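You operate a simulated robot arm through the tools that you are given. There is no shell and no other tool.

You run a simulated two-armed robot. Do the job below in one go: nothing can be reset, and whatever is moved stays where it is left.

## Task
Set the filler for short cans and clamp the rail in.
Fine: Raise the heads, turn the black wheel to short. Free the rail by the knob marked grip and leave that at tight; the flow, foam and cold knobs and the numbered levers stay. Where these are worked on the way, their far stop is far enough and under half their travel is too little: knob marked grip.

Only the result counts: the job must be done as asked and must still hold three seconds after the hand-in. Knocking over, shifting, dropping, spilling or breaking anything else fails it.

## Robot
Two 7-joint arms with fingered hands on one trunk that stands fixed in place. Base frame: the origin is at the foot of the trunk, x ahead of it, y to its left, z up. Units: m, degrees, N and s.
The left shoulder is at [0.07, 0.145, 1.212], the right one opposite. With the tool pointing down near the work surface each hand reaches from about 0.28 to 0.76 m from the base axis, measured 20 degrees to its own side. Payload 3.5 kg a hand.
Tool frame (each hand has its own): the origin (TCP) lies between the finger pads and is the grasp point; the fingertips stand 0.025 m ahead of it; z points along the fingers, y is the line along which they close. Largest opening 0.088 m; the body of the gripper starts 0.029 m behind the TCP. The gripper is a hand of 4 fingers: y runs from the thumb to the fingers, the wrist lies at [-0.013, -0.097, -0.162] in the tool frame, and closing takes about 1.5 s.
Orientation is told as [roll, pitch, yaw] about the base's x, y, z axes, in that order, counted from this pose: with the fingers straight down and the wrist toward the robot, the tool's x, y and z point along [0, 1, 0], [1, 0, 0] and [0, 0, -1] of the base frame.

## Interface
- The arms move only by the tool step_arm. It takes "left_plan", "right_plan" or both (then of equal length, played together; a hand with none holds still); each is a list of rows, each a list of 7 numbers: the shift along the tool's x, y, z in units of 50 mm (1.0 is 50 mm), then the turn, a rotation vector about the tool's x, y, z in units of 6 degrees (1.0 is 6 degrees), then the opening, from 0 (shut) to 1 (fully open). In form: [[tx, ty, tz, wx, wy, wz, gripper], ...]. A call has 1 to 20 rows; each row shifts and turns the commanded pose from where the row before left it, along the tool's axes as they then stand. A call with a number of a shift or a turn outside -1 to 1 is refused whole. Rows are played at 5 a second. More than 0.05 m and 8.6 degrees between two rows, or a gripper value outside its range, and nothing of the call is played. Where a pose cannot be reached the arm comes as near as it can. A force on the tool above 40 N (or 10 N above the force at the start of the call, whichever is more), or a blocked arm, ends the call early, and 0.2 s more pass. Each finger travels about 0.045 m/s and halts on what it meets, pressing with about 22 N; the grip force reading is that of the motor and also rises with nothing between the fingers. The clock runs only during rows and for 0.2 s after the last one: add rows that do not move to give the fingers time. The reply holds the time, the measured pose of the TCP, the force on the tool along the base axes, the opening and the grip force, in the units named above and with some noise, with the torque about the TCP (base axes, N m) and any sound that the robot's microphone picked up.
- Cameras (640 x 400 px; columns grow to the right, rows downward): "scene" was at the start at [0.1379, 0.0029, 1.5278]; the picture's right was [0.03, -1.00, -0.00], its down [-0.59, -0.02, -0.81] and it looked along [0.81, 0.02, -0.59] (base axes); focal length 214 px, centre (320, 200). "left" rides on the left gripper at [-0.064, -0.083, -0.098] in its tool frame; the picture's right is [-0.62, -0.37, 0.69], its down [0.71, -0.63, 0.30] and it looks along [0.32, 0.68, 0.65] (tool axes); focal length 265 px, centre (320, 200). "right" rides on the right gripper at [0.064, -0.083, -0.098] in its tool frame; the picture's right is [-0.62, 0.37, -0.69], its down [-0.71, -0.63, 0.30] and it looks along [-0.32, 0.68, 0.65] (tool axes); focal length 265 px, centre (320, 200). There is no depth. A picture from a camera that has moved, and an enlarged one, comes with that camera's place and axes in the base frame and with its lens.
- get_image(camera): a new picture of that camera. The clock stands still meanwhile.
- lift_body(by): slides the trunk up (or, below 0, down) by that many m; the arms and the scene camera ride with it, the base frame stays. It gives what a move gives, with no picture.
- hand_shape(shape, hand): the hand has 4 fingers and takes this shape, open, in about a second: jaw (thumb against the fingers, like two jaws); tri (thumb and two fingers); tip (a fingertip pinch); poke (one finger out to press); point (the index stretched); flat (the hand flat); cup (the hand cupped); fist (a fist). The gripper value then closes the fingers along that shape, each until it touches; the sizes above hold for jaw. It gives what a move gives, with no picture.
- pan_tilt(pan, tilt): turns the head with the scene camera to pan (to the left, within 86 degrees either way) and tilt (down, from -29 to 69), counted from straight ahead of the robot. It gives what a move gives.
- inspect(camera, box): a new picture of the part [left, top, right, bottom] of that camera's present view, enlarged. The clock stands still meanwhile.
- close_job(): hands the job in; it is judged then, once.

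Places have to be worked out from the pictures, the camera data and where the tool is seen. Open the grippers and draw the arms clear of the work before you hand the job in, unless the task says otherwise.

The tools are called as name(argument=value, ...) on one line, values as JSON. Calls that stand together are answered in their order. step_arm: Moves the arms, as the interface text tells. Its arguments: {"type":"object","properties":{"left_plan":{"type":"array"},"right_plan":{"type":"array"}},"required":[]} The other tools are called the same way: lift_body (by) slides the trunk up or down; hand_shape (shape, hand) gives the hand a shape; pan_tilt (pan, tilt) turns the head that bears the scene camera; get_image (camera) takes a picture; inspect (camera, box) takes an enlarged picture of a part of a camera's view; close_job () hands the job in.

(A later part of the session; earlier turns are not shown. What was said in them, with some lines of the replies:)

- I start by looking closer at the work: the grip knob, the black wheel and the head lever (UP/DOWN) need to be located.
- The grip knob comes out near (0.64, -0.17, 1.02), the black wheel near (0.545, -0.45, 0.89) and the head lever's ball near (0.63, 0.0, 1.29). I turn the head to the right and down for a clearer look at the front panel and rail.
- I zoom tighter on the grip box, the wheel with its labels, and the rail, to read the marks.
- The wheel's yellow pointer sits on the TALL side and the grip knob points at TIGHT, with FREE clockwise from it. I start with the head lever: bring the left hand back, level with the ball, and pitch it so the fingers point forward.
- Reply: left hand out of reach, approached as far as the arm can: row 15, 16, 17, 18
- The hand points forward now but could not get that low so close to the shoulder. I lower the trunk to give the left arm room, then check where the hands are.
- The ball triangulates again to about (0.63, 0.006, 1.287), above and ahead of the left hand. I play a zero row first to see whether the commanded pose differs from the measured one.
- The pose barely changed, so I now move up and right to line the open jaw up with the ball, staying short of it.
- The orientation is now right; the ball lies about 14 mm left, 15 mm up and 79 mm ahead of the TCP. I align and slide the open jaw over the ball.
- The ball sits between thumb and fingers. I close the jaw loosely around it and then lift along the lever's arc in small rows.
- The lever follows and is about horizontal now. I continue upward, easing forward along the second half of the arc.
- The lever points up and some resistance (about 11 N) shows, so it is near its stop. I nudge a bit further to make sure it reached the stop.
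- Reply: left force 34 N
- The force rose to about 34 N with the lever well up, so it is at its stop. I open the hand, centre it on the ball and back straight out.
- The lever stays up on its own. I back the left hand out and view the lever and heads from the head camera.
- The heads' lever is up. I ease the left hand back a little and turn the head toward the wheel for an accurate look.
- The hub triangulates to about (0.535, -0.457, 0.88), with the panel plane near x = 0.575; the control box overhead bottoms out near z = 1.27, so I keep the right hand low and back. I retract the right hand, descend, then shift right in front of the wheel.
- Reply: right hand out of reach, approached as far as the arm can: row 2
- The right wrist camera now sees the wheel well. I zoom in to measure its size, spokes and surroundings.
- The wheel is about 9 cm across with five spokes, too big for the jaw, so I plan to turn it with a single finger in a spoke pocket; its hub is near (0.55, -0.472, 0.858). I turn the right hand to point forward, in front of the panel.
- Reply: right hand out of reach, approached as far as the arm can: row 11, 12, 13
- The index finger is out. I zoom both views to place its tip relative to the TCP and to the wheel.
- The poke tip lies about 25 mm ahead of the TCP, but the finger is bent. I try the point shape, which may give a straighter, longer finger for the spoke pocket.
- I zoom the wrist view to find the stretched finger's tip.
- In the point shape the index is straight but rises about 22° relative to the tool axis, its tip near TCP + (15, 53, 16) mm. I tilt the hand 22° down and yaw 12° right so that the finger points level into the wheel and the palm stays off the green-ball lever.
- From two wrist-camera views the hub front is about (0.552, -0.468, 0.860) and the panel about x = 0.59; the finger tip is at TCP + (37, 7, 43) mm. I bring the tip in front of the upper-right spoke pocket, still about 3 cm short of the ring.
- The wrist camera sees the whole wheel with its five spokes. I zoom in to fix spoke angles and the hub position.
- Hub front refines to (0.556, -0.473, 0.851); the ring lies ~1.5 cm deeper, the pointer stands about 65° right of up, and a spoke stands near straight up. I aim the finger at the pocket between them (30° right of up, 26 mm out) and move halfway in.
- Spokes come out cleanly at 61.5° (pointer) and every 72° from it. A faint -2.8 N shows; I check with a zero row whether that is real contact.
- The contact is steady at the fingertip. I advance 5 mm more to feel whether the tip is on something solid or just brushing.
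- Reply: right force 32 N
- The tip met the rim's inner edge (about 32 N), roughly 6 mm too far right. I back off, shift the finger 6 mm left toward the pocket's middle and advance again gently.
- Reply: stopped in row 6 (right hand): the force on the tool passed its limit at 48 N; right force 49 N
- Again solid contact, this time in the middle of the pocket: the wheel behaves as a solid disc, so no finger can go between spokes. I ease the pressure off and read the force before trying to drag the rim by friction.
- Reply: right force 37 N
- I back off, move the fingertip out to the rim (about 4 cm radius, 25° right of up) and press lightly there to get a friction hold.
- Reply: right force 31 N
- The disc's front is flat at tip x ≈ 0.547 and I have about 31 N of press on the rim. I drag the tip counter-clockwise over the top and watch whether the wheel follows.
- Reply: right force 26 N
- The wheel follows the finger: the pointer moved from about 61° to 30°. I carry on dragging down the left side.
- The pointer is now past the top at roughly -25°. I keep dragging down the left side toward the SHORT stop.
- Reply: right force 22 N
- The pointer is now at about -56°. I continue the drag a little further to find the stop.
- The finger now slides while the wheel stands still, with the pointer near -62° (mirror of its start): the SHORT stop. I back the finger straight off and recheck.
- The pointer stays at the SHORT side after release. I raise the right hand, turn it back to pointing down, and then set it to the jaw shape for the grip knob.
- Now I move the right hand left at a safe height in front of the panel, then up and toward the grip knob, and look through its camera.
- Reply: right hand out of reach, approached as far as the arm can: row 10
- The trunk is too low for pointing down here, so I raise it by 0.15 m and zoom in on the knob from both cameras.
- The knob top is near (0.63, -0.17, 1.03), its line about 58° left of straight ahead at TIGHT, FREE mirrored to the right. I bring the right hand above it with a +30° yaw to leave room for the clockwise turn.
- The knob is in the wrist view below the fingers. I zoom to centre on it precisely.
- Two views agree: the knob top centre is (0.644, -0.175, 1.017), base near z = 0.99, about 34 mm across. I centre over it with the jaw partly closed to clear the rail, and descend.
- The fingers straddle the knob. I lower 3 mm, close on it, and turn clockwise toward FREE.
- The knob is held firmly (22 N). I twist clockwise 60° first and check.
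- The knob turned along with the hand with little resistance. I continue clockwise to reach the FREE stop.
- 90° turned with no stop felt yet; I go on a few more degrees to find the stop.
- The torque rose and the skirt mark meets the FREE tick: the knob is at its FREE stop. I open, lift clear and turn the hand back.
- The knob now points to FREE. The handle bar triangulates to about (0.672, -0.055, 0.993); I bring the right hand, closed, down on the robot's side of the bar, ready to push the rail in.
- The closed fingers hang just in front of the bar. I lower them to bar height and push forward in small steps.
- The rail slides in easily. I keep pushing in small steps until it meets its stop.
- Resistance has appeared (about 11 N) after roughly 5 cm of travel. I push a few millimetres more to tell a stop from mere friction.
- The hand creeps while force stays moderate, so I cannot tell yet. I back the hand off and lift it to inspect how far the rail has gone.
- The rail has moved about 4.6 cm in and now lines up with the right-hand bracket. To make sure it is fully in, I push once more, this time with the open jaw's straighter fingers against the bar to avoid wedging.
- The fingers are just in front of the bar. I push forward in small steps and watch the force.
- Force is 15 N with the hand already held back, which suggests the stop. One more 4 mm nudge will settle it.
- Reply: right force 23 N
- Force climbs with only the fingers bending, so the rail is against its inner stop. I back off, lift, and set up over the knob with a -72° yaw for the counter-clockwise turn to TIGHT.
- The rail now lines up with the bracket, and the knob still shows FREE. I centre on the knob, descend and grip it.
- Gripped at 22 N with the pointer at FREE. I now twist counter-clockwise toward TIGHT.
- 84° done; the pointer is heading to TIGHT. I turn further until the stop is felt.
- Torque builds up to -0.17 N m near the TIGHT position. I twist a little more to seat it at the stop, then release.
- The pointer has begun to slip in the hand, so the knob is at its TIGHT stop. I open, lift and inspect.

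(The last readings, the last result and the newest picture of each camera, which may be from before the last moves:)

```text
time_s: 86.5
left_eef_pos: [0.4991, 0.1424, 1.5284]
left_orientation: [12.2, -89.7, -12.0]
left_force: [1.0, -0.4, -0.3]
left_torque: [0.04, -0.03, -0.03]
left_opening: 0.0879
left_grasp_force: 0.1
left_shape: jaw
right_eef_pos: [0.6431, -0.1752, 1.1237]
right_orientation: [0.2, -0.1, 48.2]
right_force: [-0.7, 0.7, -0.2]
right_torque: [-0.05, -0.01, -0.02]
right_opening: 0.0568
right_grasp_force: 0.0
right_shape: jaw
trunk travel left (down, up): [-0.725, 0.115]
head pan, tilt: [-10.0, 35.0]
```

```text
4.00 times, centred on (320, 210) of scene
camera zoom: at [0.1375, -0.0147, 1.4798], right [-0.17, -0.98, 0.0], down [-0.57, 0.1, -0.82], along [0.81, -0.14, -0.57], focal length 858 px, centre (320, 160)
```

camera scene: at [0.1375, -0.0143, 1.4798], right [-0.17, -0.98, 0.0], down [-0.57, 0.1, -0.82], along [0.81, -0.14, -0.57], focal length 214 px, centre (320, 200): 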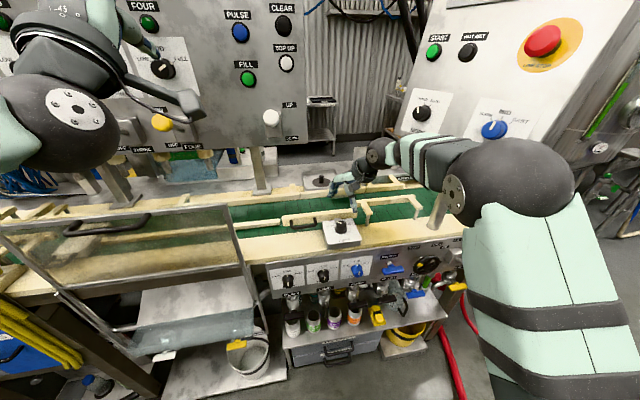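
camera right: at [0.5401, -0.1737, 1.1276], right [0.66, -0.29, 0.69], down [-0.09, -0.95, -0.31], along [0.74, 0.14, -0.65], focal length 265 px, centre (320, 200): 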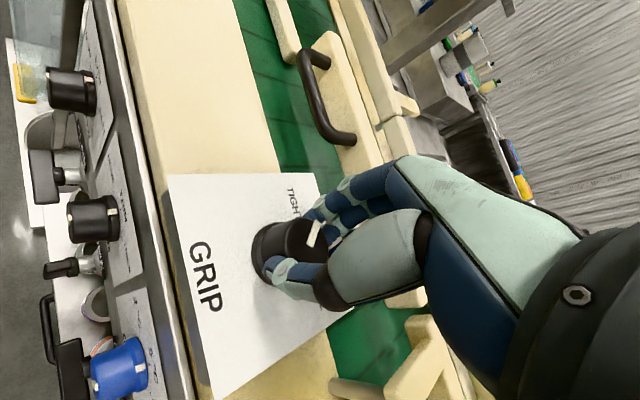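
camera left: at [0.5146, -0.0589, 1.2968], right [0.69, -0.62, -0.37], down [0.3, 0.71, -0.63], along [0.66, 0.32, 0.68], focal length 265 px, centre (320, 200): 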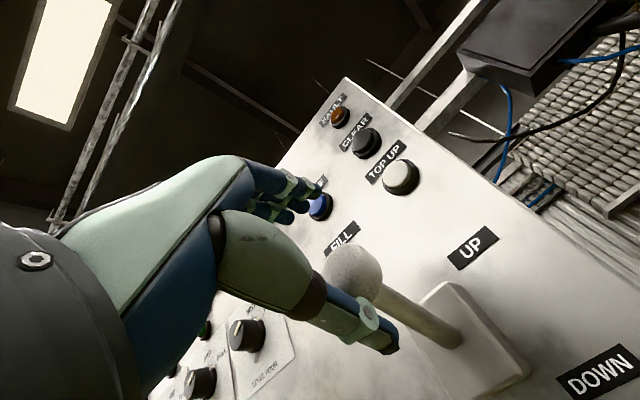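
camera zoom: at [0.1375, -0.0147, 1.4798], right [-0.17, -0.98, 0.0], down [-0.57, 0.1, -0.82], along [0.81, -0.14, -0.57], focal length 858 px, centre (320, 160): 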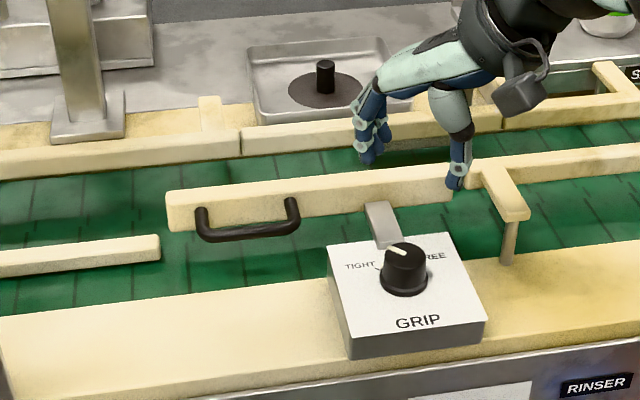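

The knob reads TIGHT and the rail stays in. I draw the right hand back and open it, and ease the left hand back as well.

step_arm(right_plan=[[0, 0, -0.5, 0, 0, 0, 1], [0, 0, -0.5, 0, 0, 0, 1], [0, 0, -0.5, 0, 0, 1, 1], [0, 0, 0, 0, 0, 1, 1], [0, 0, 0, 0, 0, 1, 1], [0, 0, 0, 0, 0, 1, 1], [0, 0, 0, 0, 0, 1, 1], [0, 0, 0, 0, 0, 1, 1], [0, 0, 0, 0, 0, 1, 1], [0, 0, 0, 0, 0, 1, 1], [0, -0.8, 0, 0, 0, 0, 1], [0, -0.8, 0, 0, 0, 0, 1], [-0.3, -0.8, 0, 0, 0, 0, 1], [-0.3, -0.8, 0, 0, 0, 0, 1]], left_plan=[[0, 0, 0, 0, 0, 0, 1], [0, 0, 0, 0, 0, 0, 1], [0, 0, 0, 0, 0, 0, 1], [0, 0, 0, 0, 0, 0, 1], [0, 0, 0, 0, 0, 0, 1], [0, 0, 0, 0, 0, 0, 1], [0, 0, 0, 0, 0, 0, 1], [0, 0, 0, 0, 0, 0, 1], [0, 0, 0, 0, 0, 0, 1], [0, 0, 0, 0, 0, 0, 1], [0, 0, 0, 0, 0, 0, 1], [0, 0, 0, 0, 0, 0, 1], [0, 0, -0.4, 0, 0, 0, 1], [0, 0, -0.4, 0, 0, 0, 1]])

get_image(camera="scene")

inspect(camera="scene", box=[230, 170, 470, 320])

get_image(camera="right")

```text
time_s: 89.5
left_eef_pos: [0.4561, 0.1349, 1.5298]
left_orientation: [61.8, -89.6, -61.6]
left_force: [0.4, -0.3, -0.4]
left_torque: [-0.04, -0.01, 0.04]
left_opening: 0.0879
left_grasp_force: 0.1
left_shape: jaw
right_eef_pos: [0.4802, -0.2094, 1.1988]
right_orientation: [0.5, -0.2, 0.3]
right_force: [0.5, -0.5, 0.7]
right_torque: [0.03, 0.04, 0.02]
right_opening: 0.0876
right_grasp_force: 0.0
right_shape: jaw
right hand out of reach, approached as far as the arm can: row 13
trunk travel left (down, up): [-0.725, 0.115]
head pan, tilt: [-10.0, 35.0]
```

```text
taken
camera scene: at [0.1346, -0.0218, 1.48], right [-0.17, -0.98, -0.01], down [-0.56, 0.1, -0.82], along [0.81, -0.14, -0.57], focal length 214 px, centre (320, 200)
```

scene: 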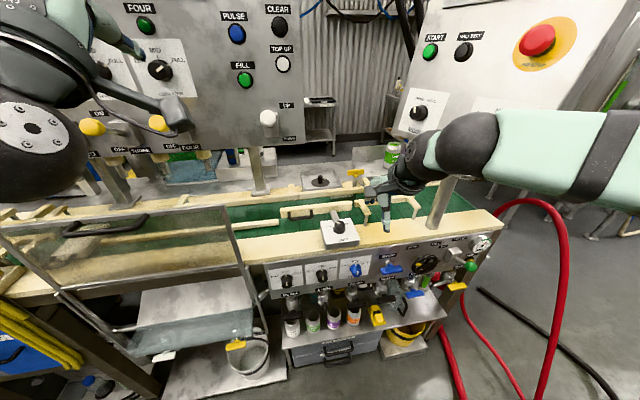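

```text
2.67 times, centred on (350, 245) of scene
camera zoom: at [0.1346, -0.0218, 1.48], right [-0.17, -0.98, -0.01], down [-0.56, 0.1, -0.82], along [0.81, -0.14, -0.57], focal length 572 px, centre (240, 80)
```

zoom: 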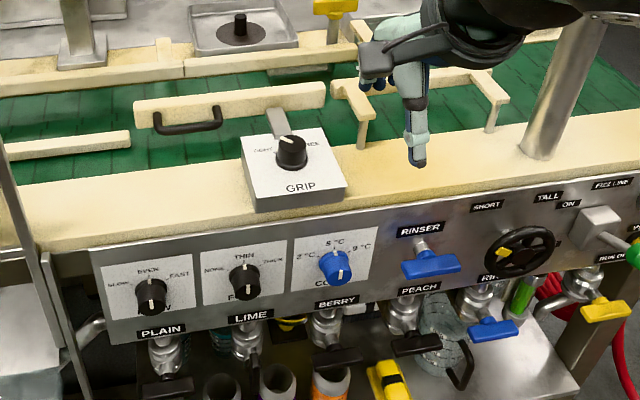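

```text
taken
camera right: at [0.3974, -0.1472, 1.2968], right [0.37, -0.62, 0.69], down [-0.63, -0.72, -0.31], along [0.69, -0.32, -0.65], focal length 265 px, centre (320, 200)
```

right: 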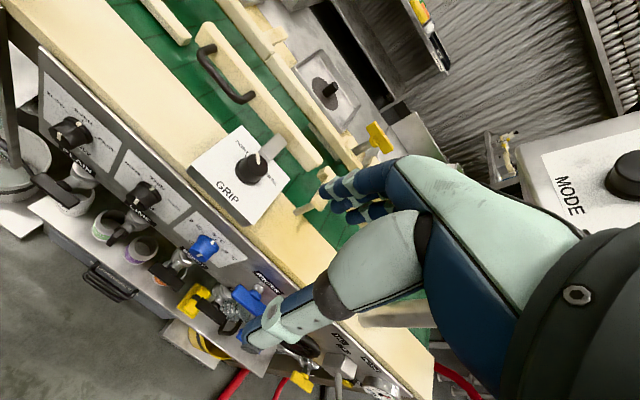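

All settings look right: lever up, wheel pointer on the SHORT side, rail in, other knobs and levers unchanged. I raise the right hand a bit more and take last close-ups of the knob, wheel and lever.

step_arm(right_plan=[[0, 0, -0.8, 0, 0, 0, 1], [0, 0, -0.8, 0, 0, 0, 1], [0, 0, 0, 0, 0, 0, 1]])

pan_tilt(pan=-30, tilt=45)

get_image(camera="scene")

inspect(camera="right", box=[180, 120, 320, 240])

```text
time_s: 90.3
left_eef_pos: [0.4593, 0.1434, 1.5265]
left_orientation: [7.9, -89.6, -7.9]
left_force: [0.8, 0.7, 0.0]
left_torque: [-0.03, 0.01, -0.02]
left_opening: 0.088
left_grasp_force: 0.1
left_shape: jaw
right_eef_pos: [0.4847, -0.2047, 1.2781]
right_orientation: [0.2, 0.0, 0.2]
right_force: [0.2, 0.2, -0.5]
right_torque: [-0.02, 0.02, 0.03]
right_opening: 0.0878
right_grasp_force: 0.0
right_shape: jaw
trunk travel left (down, up): [-0.725, 0.115]
head pan, tilt: [-10.0, 35.0]
```

```text
time_s: 91.1
left_eef_pos: [0.4604, 0.1421, 1.5286]
left_orientation: [13.4, -89.8, -13.1]
left_force: [-0.9, 0.8, -0.6]
left_torque: [-0.01, -0.02, -0.01]
left_opening: 0.0877
left_grasp_force: 0.0
left_shape: jaw
right_eef_pos: [0.4824, -0.2056, 1.2777]
right_orientation: [0.0, 0.0, 0.2]
right_force: [-0.5, 0.4, -0.6]
right_torque: [0.02, 0.02, -0.01]
right_opening: 0.0876
right_grasp_force: 0.2
right_shape: jaw
trunk travel left (down, up): [-0.725, 0.115]
head pan, tilt: [-30.0, 45.0]
```

```text
taken
camera scene: at [0.1209, -0.0401, 1.465], right [-0.5, -0.87, 0.0], down [-0.61, 0.35, -0.71], along [0.61, -0.35, -0.71], focal length 214 px, centre (320, 200)
```

scene: 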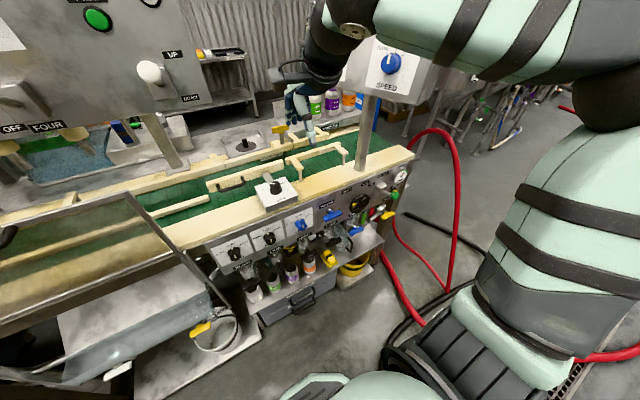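

```text
3.33 times, centred on (250, 180) of right
camera zoom: at [0.4004, -0.1418, 1.3772], right [0.37, -0.62, 0.69], down [-0.63, -0.72, -0.31], along [0.68, -0.32, -0.65], focal length 885 px, centre (553, 267)
```

zoom: 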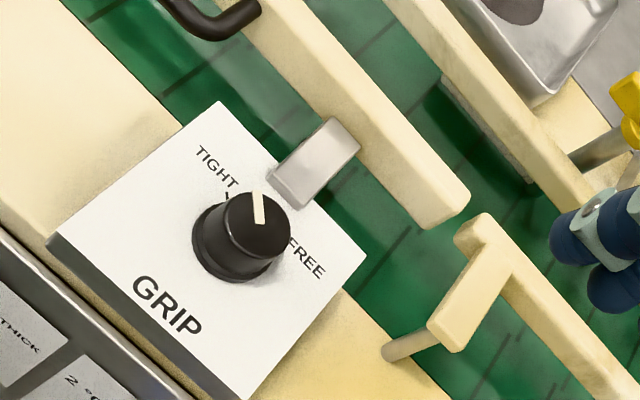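

The knob's line is back at TIGHT as at the start. Last check: the wheel and the lever close up.

inspect(camera="scene", box=[320, 170, 420, 240])

inspect(camera="scene", box=[0, 20, 240, 200])

```text
5.71 times, centred on (370, 205) of scene
camera zoom: at [0.1209, -0.0401, 1.465], right [-0.5, -0.87, 0.0], down [-0.61, 0.35, -0.71], along [0.61, -0.35, -0.71], focal length 1226 px, centre (34, 171)
```

zoom: 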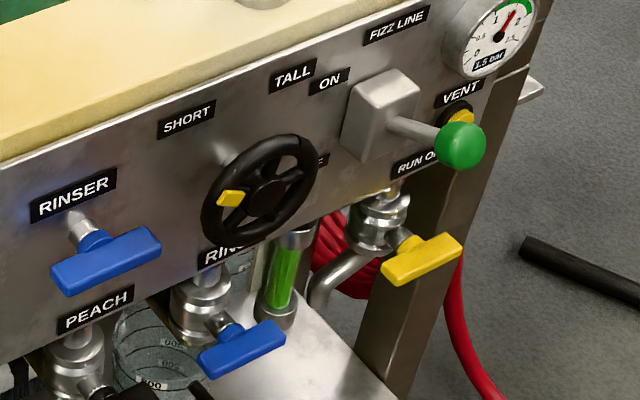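

```text
2.22 times, centred on (120, 110) of scene
camera zoom: at [0.1209, -0.0401, 1.465], right [-0.5, -0.87, 0.0], down [-0.61, 0.35, -0.71], along [0.61, -0.35, -0.71], focal length 477 px, centre (764, 400)
```

zoom: 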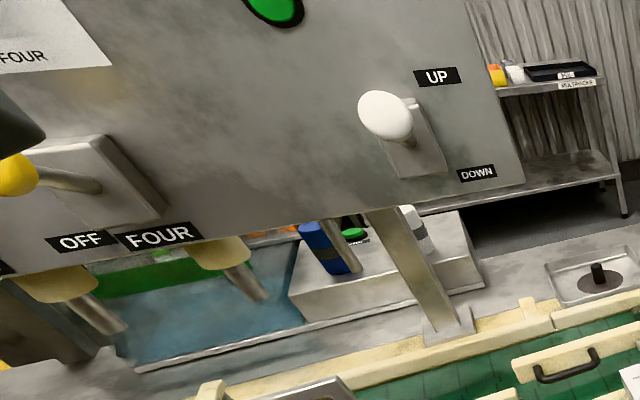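

Everything stands as asked: the heads' lever is up, the wheel is at SHORT, the rail is in and the grip knob is at TIGHT. Both hands are open and clear, so I hand the job in.

close_job()

```text
The job is handed in.
```

I've handed the job in: the filler is set for short cans and the rail is clamped in. The hand-in reply only said it was received, so I don't know how it was judged.

- **Heads:** the lever is up. I pushed it to about 34 N, where it stopped, and it stays there.
- **Black wheel:** it is turned to SHORT. The pointer sits about 60° left of upright, mirroring where it started at TALL. The finger slid at the end while the wheel stayed still, so I take that as the stop.
- **Rail:** I turned the grip knob to its FREE stop and pushed the rail about 4.6 cm in. It then resisted further pushing and lines up with the bracket beside it. I took "in" to mean away from the robot, toward the far rail.
- **Grip knob:** it is back at TIGHT. The torque rose and the knob slipped in the grip at the end, and the line points where it did before I started.

I didn't touch the flow, foam or cold knobs or the numbered levers, and those in view looked unchanged in my last pictures. Both hands are open and away from the work.
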